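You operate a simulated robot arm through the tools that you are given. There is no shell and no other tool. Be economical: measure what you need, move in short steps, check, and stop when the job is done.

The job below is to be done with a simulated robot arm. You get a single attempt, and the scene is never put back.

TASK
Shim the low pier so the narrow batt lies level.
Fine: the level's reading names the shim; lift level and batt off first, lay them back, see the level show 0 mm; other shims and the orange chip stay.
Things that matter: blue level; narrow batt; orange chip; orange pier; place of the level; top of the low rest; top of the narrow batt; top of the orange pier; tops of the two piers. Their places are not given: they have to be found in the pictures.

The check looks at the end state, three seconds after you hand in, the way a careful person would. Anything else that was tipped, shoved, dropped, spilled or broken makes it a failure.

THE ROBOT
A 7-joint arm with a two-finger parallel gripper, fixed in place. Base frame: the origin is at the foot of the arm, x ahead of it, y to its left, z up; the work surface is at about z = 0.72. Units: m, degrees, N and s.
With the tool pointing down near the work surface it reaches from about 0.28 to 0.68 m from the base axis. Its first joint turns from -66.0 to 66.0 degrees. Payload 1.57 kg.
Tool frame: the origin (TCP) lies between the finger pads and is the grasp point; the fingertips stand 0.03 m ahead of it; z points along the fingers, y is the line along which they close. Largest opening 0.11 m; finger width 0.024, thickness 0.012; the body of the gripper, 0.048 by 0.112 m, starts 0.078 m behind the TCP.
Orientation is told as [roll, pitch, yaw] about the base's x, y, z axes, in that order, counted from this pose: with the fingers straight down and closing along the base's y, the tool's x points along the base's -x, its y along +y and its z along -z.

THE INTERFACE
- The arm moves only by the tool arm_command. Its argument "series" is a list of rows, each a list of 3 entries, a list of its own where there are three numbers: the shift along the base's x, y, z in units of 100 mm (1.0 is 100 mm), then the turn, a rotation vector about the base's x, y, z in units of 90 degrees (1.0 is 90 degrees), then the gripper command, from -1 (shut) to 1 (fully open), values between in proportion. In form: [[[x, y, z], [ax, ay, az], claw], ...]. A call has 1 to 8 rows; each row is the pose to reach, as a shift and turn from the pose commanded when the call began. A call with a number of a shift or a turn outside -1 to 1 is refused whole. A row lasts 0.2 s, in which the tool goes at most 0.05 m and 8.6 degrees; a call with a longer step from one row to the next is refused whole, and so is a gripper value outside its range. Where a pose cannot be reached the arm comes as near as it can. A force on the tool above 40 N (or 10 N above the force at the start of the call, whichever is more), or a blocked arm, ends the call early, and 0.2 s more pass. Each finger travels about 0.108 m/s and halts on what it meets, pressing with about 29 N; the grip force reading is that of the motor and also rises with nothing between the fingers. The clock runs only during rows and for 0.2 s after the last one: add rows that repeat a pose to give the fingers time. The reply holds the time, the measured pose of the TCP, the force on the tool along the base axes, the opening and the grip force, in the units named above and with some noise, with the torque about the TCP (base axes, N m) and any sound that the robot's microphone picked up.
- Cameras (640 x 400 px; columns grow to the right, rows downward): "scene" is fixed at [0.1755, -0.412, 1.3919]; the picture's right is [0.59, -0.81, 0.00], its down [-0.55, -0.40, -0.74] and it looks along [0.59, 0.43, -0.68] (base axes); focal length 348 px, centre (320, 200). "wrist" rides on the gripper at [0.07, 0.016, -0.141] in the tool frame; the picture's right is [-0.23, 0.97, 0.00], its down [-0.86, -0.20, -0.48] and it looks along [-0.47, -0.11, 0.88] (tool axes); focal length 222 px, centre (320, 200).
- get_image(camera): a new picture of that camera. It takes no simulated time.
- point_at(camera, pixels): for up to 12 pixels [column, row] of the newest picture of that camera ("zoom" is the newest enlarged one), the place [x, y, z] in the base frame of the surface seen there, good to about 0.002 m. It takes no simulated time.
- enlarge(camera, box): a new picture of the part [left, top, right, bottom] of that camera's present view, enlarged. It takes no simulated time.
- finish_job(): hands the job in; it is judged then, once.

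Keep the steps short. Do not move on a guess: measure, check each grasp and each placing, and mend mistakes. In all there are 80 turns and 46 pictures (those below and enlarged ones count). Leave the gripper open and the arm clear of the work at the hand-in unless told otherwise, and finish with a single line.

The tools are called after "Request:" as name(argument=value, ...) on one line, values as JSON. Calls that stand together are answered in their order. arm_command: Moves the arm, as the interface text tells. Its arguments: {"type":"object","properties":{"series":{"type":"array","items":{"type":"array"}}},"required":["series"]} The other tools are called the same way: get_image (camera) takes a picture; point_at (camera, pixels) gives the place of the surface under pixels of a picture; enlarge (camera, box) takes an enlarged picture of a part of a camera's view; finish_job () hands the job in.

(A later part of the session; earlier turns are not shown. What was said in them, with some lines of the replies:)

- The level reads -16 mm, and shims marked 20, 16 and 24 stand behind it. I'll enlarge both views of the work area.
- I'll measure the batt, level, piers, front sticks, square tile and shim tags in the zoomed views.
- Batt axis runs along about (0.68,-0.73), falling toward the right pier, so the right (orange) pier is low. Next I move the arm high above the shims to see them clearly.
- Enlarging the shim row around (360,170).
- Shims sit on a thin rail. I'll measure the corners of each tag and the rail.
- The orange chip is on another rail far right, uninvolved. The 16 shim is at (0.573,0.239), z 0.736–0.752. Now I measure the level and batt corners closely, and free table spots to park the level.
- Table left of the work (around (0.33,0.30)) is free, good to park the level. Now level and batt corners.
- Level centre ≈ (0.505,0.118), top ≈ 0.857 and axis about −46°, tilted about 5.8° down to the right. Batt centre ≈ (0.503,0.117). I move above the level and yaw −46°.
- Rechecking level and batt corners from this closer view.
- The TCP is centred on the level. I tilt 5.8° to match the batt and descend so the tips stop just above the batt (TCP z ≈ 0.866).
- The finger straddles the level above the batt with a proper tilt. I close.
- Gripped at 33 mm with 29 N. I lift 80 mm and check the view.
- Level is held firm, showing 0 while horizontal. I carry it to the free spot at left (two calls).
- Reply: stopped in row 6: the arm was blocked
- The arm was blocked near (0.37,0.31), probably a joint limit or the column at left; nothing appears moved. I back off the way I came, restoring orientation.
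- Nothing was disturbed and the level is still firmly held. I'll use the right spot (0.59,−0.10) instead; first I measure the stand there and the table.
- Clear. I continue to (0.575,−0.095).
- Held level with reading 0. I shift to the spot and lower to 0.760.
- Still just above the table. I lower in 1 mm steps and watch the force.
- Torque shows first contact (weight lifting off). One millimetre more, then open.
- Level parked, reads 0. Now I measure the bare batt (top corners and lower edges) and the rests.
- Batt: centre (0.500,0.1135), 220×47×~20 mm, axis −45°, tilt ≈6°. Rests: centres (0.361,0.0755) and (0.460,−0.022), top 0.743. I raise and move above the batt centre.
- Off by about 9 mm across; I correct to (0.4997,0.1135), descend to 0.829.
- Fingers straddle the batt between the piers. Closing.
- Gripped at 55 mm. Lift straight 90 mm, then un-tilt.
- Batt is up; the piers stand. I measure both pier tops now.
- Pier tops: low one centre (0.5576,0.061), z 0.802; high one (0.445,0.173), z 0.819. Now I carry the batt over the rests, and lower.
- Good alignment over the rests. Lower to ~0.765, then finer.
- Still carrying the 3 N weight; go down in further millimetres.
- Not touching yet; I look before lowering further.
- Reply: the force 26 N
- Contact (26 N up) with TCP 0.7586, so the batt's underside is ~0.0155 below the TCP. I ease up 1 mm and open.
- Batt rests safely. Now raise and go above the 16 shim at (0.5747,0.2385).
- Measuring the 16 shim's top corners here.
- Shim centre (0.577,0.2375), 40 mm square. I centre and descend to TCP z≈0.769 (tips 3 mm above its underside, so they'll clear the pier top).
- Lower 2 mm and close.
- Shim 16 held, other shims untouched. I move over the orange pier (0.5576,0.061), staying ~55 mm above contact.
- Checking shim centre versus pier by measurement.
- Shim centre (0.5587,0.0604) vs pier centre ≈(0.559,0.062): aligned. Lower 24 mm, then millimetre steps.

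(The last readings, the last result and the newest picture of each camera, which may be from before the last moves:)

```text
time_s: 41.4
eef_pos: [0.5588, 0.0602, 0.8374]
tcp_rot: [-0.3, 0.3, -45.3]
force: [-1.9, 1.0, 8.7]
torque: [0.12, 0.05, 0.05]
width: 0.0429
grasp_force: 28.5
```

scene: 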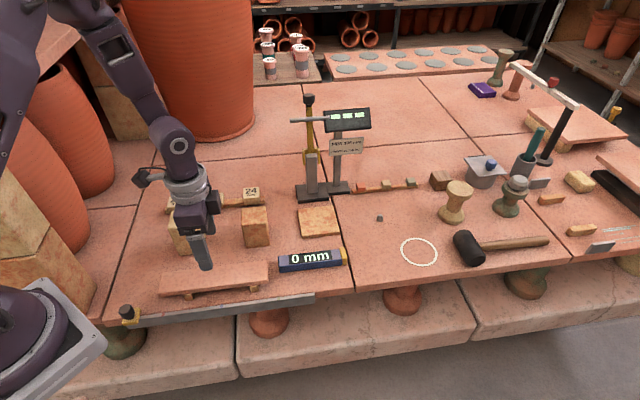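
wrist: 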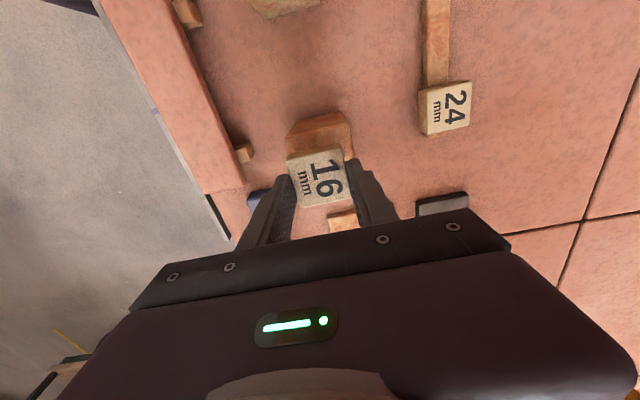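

Contact (8.7 N). Open gently and rise.

Request:
arm_command(series=[[[0, 0, 0], [0, 0, 0], -0.1], [[0, 0, 0], [0, 0, 0], 0.2], [[0, 0, 0], [0, 0, 0], 0.2]])

Request:
arm_command(series=[[[0, 0, 0.3], [0, 0, 0], 0.2], [[0, 0, 0.7], [0, 0, 0], 0.2], [[0, 0, 0.9], [0, 0, 0], 0.5], [[-0.3, 0, 0.9], [0, 0, 0], 0.5], [[-0.6, 0, 0.9], [0, 0, 0], 0.5], [[-0.6, 0, 0.9], [0, 0, 0], 0.5]])

Request:
enlarge(camera="scene", box=[150, 160, 300, 310])

```text
time_s: 42.2
eef_pos: [0.5583, 0.0598, 0.8371]
tcp_rot: [-0.2, 0.2, -45.4]
force: [-0.1, 0.8, -0.3]
torque: [0.01, 0.0, -0.04]
width: 0.0661
grasp_force: 0.1
```

```text
time_s: 43.6
eef_pos: [0.4983, 0.0606, 0.9255]
tcp_rot: [-0.4, 0.4, -45.3]
force: [-0.3, -0.5, 0.0]
torque: [-0.02, 0.0, -0.03]
width: 0.0824
grasp_force: 0.1
```

```text
2.67 times, centred on (225, 235) of scene
```

zoom: 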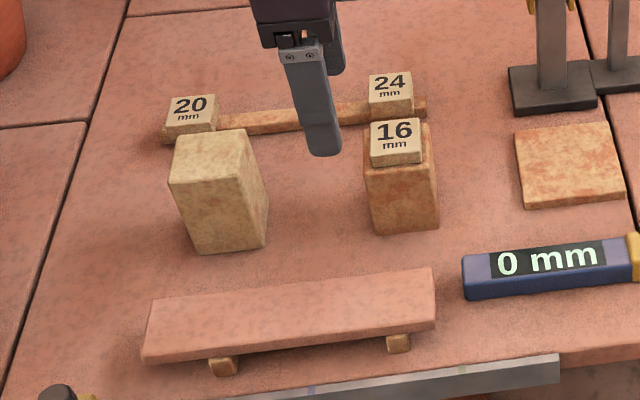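

Shim 16 sits flat on the pier. I measure shim top, left pier top and the batt's top corners.

Request:
point_at(camera="zoom", pixels=[[396, 138], [375, 126], [416, 122], [419, 157], [374, 161], [215, 160], [178, 140], [150, 352], [434, 322], [431, 273], [158, 305], [245, 135]])

```text
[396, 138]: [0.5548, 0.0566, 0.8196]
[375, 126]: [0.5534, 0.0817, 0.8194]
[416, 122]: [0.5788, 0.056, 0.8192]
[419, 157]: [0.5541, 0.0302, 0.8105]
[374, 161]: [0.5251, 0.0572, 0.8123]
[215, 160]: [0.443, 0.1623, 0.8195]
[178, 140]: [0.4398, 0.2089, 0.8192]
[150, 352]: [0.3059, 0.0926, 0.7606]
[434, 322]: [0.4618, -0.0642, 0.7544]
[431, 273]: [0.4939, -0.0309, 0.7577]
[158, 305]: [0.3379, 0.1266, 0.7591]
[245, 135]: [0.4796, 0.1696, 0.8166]
```

Both tops are at 0.819. Batt centre is at TCP (0.404,0.035). I go there and descend to 0.760.

Request:
arm_command(series=[[[-0.4, -0.12, 0], [0, 0, 0], 0.55], [[-0.8, -0.22, 0], [0, 0, 0], 0.55], [[-0.94, -0.256, 0], [0, 0, 0], 0.55], [[-0.94, -0.256, -0.4], [0, 0, 0], 0.55], [[-0.94, -0.256, -0.8], [0, 0, 0], 0.55], [[-0.94, -0.256, -0.8], [0, 0, 0], 0.55]])

Request:
arm_command(series=[[[0, 0, -0.4], [0, 0, 0], 0.55], [[0, 0, -0.75], [0, 0, 0], 0.55], [[0, 0, -0.85], [0, 0, 0], 0.55], [[0, 0, -0.85], [0, 0, 0], 0.55]])

```text
time_s: 45.0
eef_pos: [0.4065, 0.0338, 0.8452]
tcp_rot: [-0.2, 0.2, -45.3]
force: [-0.8, 0.3, -0.8]
torque: [0.02, 0.03, 0.01]
width: 0.0856
grasp_force: 0.0
```

```text
time_s: 46.0
eef_pos: [0.4042, 0.0349, 0.7616]
tcp_rot: [-0.3, 0.3, -45.3]
force: [-0.4, -0.2, 0.0]
torque: [-0.02, 0.0, -0.01]
width: 0.0852
grasp_force: 0.1
```

At the batt; close and lift 100 mm.

Request:
arm_command(series=[[[0, 0, 0], [0, 0, 0], 0.2], [[0, 0, 0], [0, 0, 0], -0.1], [[0, 0, 0], [0, 0, 0], -0.4], [[0, 0, 0], [0, 0, 0], -0.4], [[0, 0, 0], [0, 0, 0], -0.4]])

Request:
arm_command(series=[[[0, 0, 0.1], [0, 0, 0], -0.4], [[0, 0, 0.5], [0, 0, 0], -0.4], [[0, 0, 1.0], [0, 0, 0], -0.4], [[0, 0, 1.0], [0, 0, 0], -0.4]])

```text
time_s: 47.2
eef_pos: [0.4042, 0.0333, 0.7619]
tcp_rot: [-0.3, 0.3, -45.2]
force: [-1.3, -0.2, -0.5]
torque: [-0.04, -0.03, -0.02]
width: 0.0546
grasp_force: 29.2
```

```text
time_s: 48.2
eef_pos: [0.4048, 0.0353, 0.8598]
tcp_rot: [-0.3, 0.3, -45.3]
force: [0.0, 0.1, -3.3]
torque: [0.02, -0.04, 0.02]
width: 0.0549
grasp_force: 29.5
```

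Lifted (3.3 N). Raise to ~0.90 and move over the piers to (0.503,0.115).

Request:
arm_command(series=[[[0, 0, 0.4], [0, 0, 0], -0.4], [[0.3, 0.25, 0.4], [0, 0, 0], -0.4], [[0.6, 0.5, 0.4], [0, 0, 0], -0.4], [[0.985, 0.8, 0.4], [0, 0, 0], -0.4], [[0.985, 0.8, 0.1], [0, 0, 0], -0.4], [[0.985, 0.8, 0.0], [0, 0, 0], -0.4], [[0.985, 0.8, 0.0], [0, 0, 0], -0.4]])

Request:
enlarge(camera="scene", box=[150, 140, 300, 260])

```text
time_s: 49.8
eef_pos: [0.5034, 0.115, 0.8612]
tcp_rot: [-0.3, 0.2, -45.3]
force: [-0.7, 0.0, -3.4]
torque: [-0.02, -0.02, -0.02]
width: 0.0549
grasp_force: 29.2
```

```text
3.33 times, centred on (225, 200) of scene
```

zoom: 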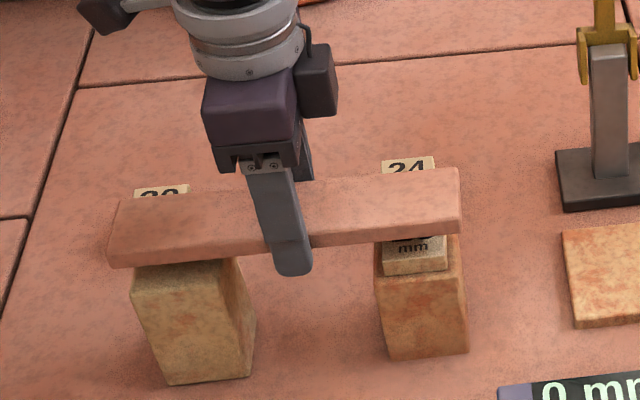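

Well aligned. Lower 20 mm, then in millimetre steps to contact.

Request:
arm_command(series=[[[0, 0, -0.12], [0, 0, 0], -0.4], [[0, 0, -0.2], [0, 0, 0], -0.4], [[0, 0, -0.2], [0, 0, 0], -0.4]])

Request:
arm_command(series=[[[0, 0, -0.01], [0, 0, 0], -0.4], [[0, 0, -0.02], [0, 0, 0], -0.4], [[0, 0, -0.02], [0, 0, 0], -0.4]])

```text
time_s: 50.6
eef_pos: [0.503, 0.1138, 0.8412]
tcp_rot: [-0.2, 0.3, -45.3]
force: [0.0, 0.2, -4.1]
torque: [-0.04, -0.02, -0.01]
width: 0.0546
grasp_force: 28.4
```

```text
time_s: 51.4
eef_pos: [0.503, 0.1152, 0.8397]
tcp_rot: [-0.3, 0.3, -45.3]
force: [0.1, -0.3, -2.6]
torque: [-0.03, 0.01, -0.05]
width: 0.0546
grasp_force: 28.5
```

Request:
arm_command(series=[[[0, 0, -0.01], [0, 0, 0], -0.4], [[0, 0, -0.015], [0, 0, 0], -0.4], [[0, 0, -0.015], [0, 0, 0], -0.4]])

```text
time_s: 52.2
eef_pos: [0.502, 0.1151, 0.8386]
tcp_rot: [-0.4, 0.2, -45.3]
force: [0.1, -0.2, -3.4]
torque: [-0.01, -0.03, -0.04]
width: 0.0544
grasp_force: 29.3
```

Request:
arm_command(series=[[[0, 0, -0.01], [0, 0, 0], -0.4], [[0, 0, -0.015], [0, 0, 0], -0.4], [[0, 0, -0.015], [0, 0, 0], -0.4]])

```text
time_s: 53.0
eef_pos: [0.503, 0.1145, 0.8384]
tcp_rot: [-0.2, 0.2, -45.4]
force: [0.9, 1.9, 5.1]
torque: [0.55, 0.17, -0.13]
width: 0.0545
grasp_force: 28.5
```

Contact (one end fractionally first). Release gently.

Request:
arm_command(series=[[[0, 0, -0.003], [0, 0, 0], -0.1], [[0, 0, -0.003], [0, 0, 0], 0.3], [[0, 0, -0.003], [0, 0, 0], 0.5], [[0, 0, -0.003], [0, 0, 0], 0.5]])

Request:
arm_command(series=[[[0, 0, 0.4], [0, 0, 0], 0.5], [[0, 0, 0.8], [0, 0, 0], 0.5], [[0, -0.2, 1.0], [0, 0, 0], 0.5], [[0.14, -0.6, 1.0], [0, 0, 0], 0.3], [[0.24, -1.0, 1.0], [0, 0, 0], 0.3], [[0.24, -1.0, 1.0], [0, 0, 0], 0.3]])

Request:
enlarge(camera="scene", box=[150, 160, 350, 300])

```text
time_s: 54.0
eef_pos: [0.5027, 0.1147, 0.8367]
tcp_rot: [-0.3, 0.3, -45.3]
force: [-0.1, 0.7, 0.7]
torque: [-0.01, -0.01, 0.03]
width: 0.0827
grasp_force: 0.1
```

```text
time_s: 55.4
eef_pos: [0.5268, 0.0136, 0.9395]
tcp_rot: [-0.4, 0.2, -45.3]
force: [-0.7, -0.1, -0.3]
torque: [0.0, 0.0, 0.02]
width: 0.0718
grasp_force: 0.0
```

```text
2.86 times, centred on (250, 230) of scene
```

zoom: 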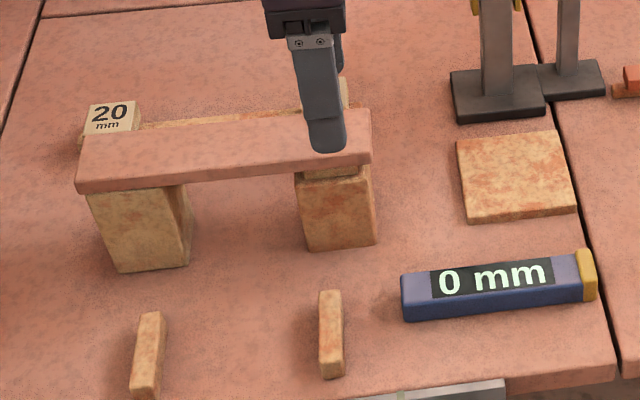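

Batt lies level on pier and shim. Check its top heights, then fetch the level at (0.5755,−0.0965).

Request:
point_at(camera="zoom", pixels=[[82, 183], [369, 157], [368, 115], [93, 140], [220, 150]])

Request:
arm_command(series=[[[0.2, -0.4, 0], [0, 0, 0], 0.3], [[0.4, -0.8, 0], [0, 0, 0], 0.3], [[0.49, -1.0, -0.1], [0, 0, 0], 0.3], [[0.49, -1.0, -0.5], [0, 0, 0], 0.3], [[0.49, -1.0, -0.9], [0, 0, 0], 0.3], [[0.49, -1.0, -0.9], [0, 0, 0], 0.3]])

```text
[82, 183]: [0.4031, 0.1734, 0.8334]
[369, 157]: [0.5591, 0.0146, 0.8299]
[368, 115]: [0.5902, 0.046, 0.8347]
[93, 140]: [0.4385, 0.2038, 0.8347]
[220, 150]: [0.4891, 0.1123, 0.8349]
```

```text
time_s: 56.8
eef_pos: [0.5763, -0.0869, 0.8456]
tcp_rot: [-0.3, 0.2, -45.3]
force: [-0.3, 0.9, 0.2]
torque: [0.04, -0.02, -0.03]
width: 0.0715
grasp_force: 0.1
```

Batt top is 0.835 at both ends. Align and descend to 0.757 on the level.

Request:
arm_command(series=[[[-0.008, -0.095, 0], [0, 0, 0], 0.3], [[-0.008, -0.095, -0.4], [0, 0, 0], 0.3], [[-0.008, -0.095, -0.8], [0, 0, 0], 0.3], [[-0.008, -0.095, -0.89], [0, 0, 0], 0.3], [[-0.008, -0.095, -0.89], [0, 0, 0], 0.3]])

Request:
arm_command(series=[[[0, 0, 0], [0, 0, 0], 0.0], [[0, 0, 0], [0, 0, 0], -0.4], [[0, 0, 0], [0, 0, 0], -0.7], [[0, 0, 0], [0, 0, 0], -0.7]])

Request:
arm_command(series=[[[0, 0, 0.1], [0, 0, 0], -0.7], [[0, 0, 0.5], [0, 0, 0], -0.7], [[0, 0, 0.98], [0, 0, 0], -0.7], [[0, 0, 0.98], [0, 0, 0], -0.7]])

```text
time_s: 58.0
eef_pos: [0.5733, -0.0966, 0.759]
tcp_rot: [-0.3, 0.2, -45.4]
force: [-0.2, -0.9, -0.3]
torque: [0.01, 0.04, 0.01]
width: 0.0714
grasp_force: 0.1
```

```text
time_s: 59.0
eef_pos: [0.5739, -0.0969, 0.7589]
tcp_rot: [-0.3, 0.2, -45.3]
force: [-0.9, 0.2, 0.5]
torque: [0.03, -0.07, 0.05]
width: 0.0335
grasp_force: 28.9
```

```text
time_s: 60.0
eef_pos: [0.5718, -0.0964, 0.8566]
tcp_rot: [-0.3, 0.3, -45.3]
force: [0.2, 0.7, -1.9]
torque: [-0.01, -0.01, 0.03]
width: 0.0335
grasp_force: 29.1
```

Level held. Raise and carry to (0.504,0.117) over the batt.

Request:
arm_command(series=[[[0, 0, 0.45], [0, 0, 0], -0.7], [[0, 0, 0.8], [0, 0, 0], -0.7], [[-0.13, 0.4, 0.8], [0, 0, 0], -0.7], [[-0.26, 0.8, 0.8], [0, 0, 0], -0.7], [[-0.32, 1.0, 0.8], [0, 0, 0], -0.7], [[-0.32, 1.0, 0.8], [0, 0, 0], -0.7]])

Request:
arm_command(series=[[[-0.12, 0.4, 0], [0, 0, 0], -0.7], [[-0.24, 0.8, 0], [0, 0, 0], -0.7], [[-0.36, 1.0, 0], [0, 0, 0], -0.7], [[-0.36, 1.0, 0], [0, 0, 0], -0.7]])

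```text
time_s: 61.4
eef_pos: [0.5443, 0.0044, 0.9383]
tcp_rot: [-0.3, 0.3, -45.3]
force: [-1.0, 0.6, -2.4]
torque: [0.0, 0.01, -0.01]
width: 0.0334
grasp_force: 29.0
```

```text
time_s: 62.4
eef_pos: [0.5079, 0.1046, 0.9387]
tcp_rot: [-0.4, 0.3, -45.3]
force: [0.8, 0.6, -2.0]
torque: [0.03, 0.03, 0.02]
width: 0.0335
grasp_force: 29.1
```

Correct the last 12 mm and lower to ~0.878.

Request:
arm_command(series=[[[-0.035, 0.12, 0], [0, 0, 0], -0.7], [[-0.035, 0.12, -0.35], [0, 0, 0], -0.7], [[-0.035, 0.12, -0.6], [0, 0, 0], -0.7], [[-0.035, 0.12, -0.6], [0, 0, 0], -0.7]])

Request:
enlarge(camera="scene", box=[150, 140, 300, 260])

```text
time_s: 63.4
eef_pos: [0.5052, 0.1145, 0.8768]
tcp_rot: [-0.2, 0.3, -45.4]
force: [0.1, 0.8, -3.0]
torque: [-0.03, 0.02, 0.0]
width: 0.0332
grasp_force: 29.3
```

```text
3.33 times, centred on (225, 200) of scene
```

zoom: 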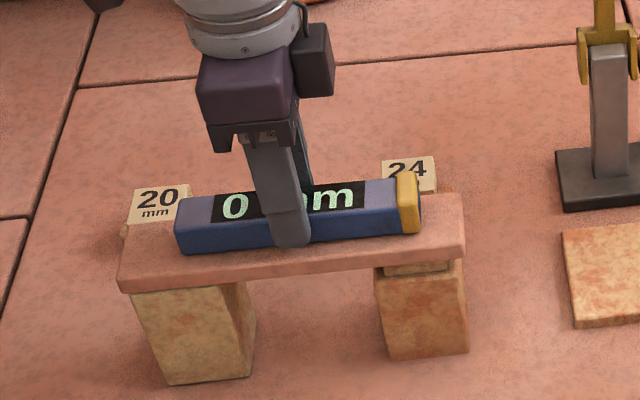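

The level is centred over the batt. Lower in small steps.

Request:
arm_command(series=[[[0, 0, -0.01], [0, 0, 0], -0.7], [[0, 0, -0.02], [0, 0, 0], -0.7], [[0, 0, -0.02], [0, 0, 0], -0.7]])

```text
time_s: 64.2
eef_pos: [0.5045, 0.1163, 0.8741]
tcp_rot: [-0.3, 0.1, -45.3]
force: [-0.7, -2.4, 11.1]
torque: [0.35, 0.24, 0.01]
width: 0.0334
grasp_force: 28.6
```

Contact. Back up slightly to relieve force and open, then rise.

Request:
arm_command(series=[[[0, 0, 0.005], [0, 0, 0], -0.3], [[0, 0, 0.005], [0, 0, 0], 0.0], [[0, 0, 0.005], [0, 0, 0], 0.2], [[0, 0, 0.005], [0, 0, 0], 0.2]])

Request:
arm_command(series=[[[0, 0, 0.3], [0, 0, 0], 0.2], [[0, 0, 0.7], [0, 0, 0], 0.2], [[0, 0, 1.0], [0, 0, 0], 0.6], [[-0.3, -0.3, 1.0], [0, 0, 0], 1], [[-0.6, -0.6, 1.0], [0, 0, 0], 1], [[-0.9, -0.9, 1.0], [0, 0, 0], 1], [[-0.9, -0.9, 1.0], [0, 0, 0], 1]])

Request:
enlarge(camera="scene", box=[150, 160, 300, 280])

Request:
get_image(camera="scene")

```text
time_s: 65.2
eef_pos: [0.5044, 0.1175, 0.8728]
tcp_rot: [-0.3, 0.2, -45.2]
force: [0.3, 0.7, -0.3]
torque: [0.05, 0.03, -0.01]
width: 0.0658
grasp_force: 0.0
```

```text
time_s: 66.8
eef_pos: [0.415, 0.0246, 0.9753]
tcp_rot: [-0.3, 0.2, -45.3]
force: [0.2, 0.1, 0.4]
torque: [0.01, -0.02, 0.01]
width: 0.11
grasp_force: 0.1
```

```text
3.33 times, centred on (225, 220) of scene
```

zoom: 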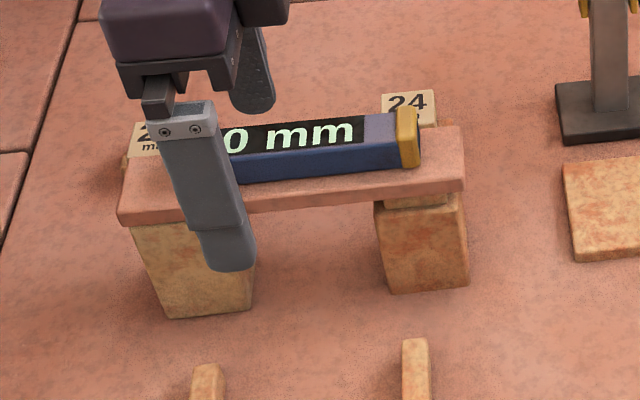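

```text
10 pictures are left
```

scene: 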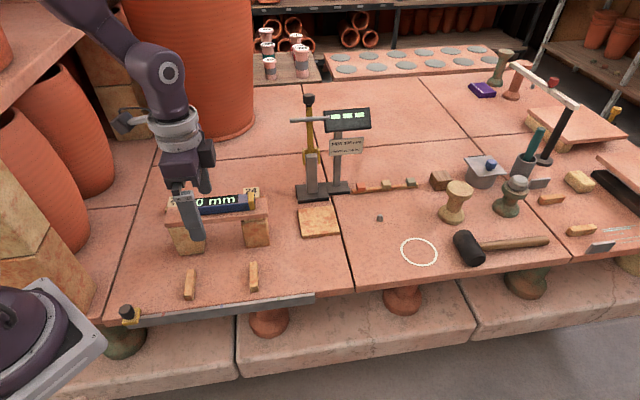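

It seems to show 0 mm but a finger hides part. I raise the arm away to see it unobstructed.

Request:
arm_command(series=[[[-0.1, -0.3, 0.3], [0, 0, 0], 1], [[-0.1, -0.6, 0.6], [0, 0, 0], 1], [[-0.1, -0.9, 0.9], [0, 0, 0], 1], [[-0.1, -0.9, 0.9], [0, 0, 0], 1]])

Request:
enlarge(camera="scene", box=[130, 160, 300, 310])

Request:
get_image(camera="wrist")

```text
time_s: 67.8
eef_pos: [0.4045, -0.0656, 1.0641]
tcp_rot: [-0.4, 0.3, -45.2]
force: [-0.2, -0.3, -0.1]
torque: [0.06, 0.02, 0.02]
width: 0.1098
grasp_force: 0.0
```

```text
2.67 times, centred on (215, 235) of scene
```

zoom: 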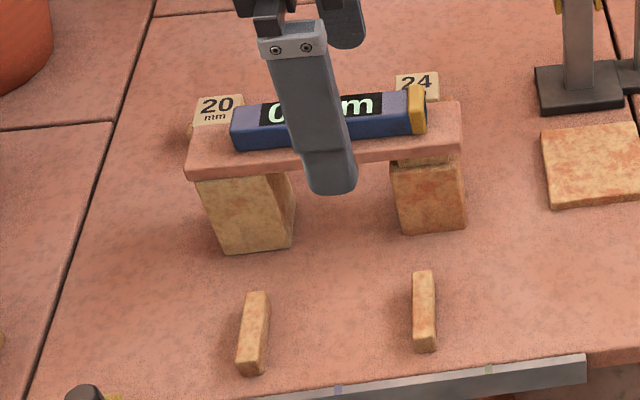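

```text
8 pictures are left
```

wrist: 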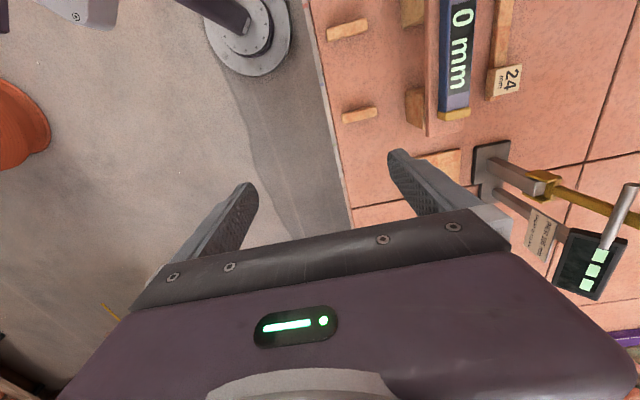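

The level plainly reads "0 mm". Batt, shim, piers, the other shims and the chip are all in order, and the gripper is open and clear, so I hand in.

Request:
finish_job()

```text
The job is handed in.
```

The 16 mm shim is on the low orange pier, and the batt and level are back on top with the level reading 0 mm; the other shims and the orange chip were not moved.
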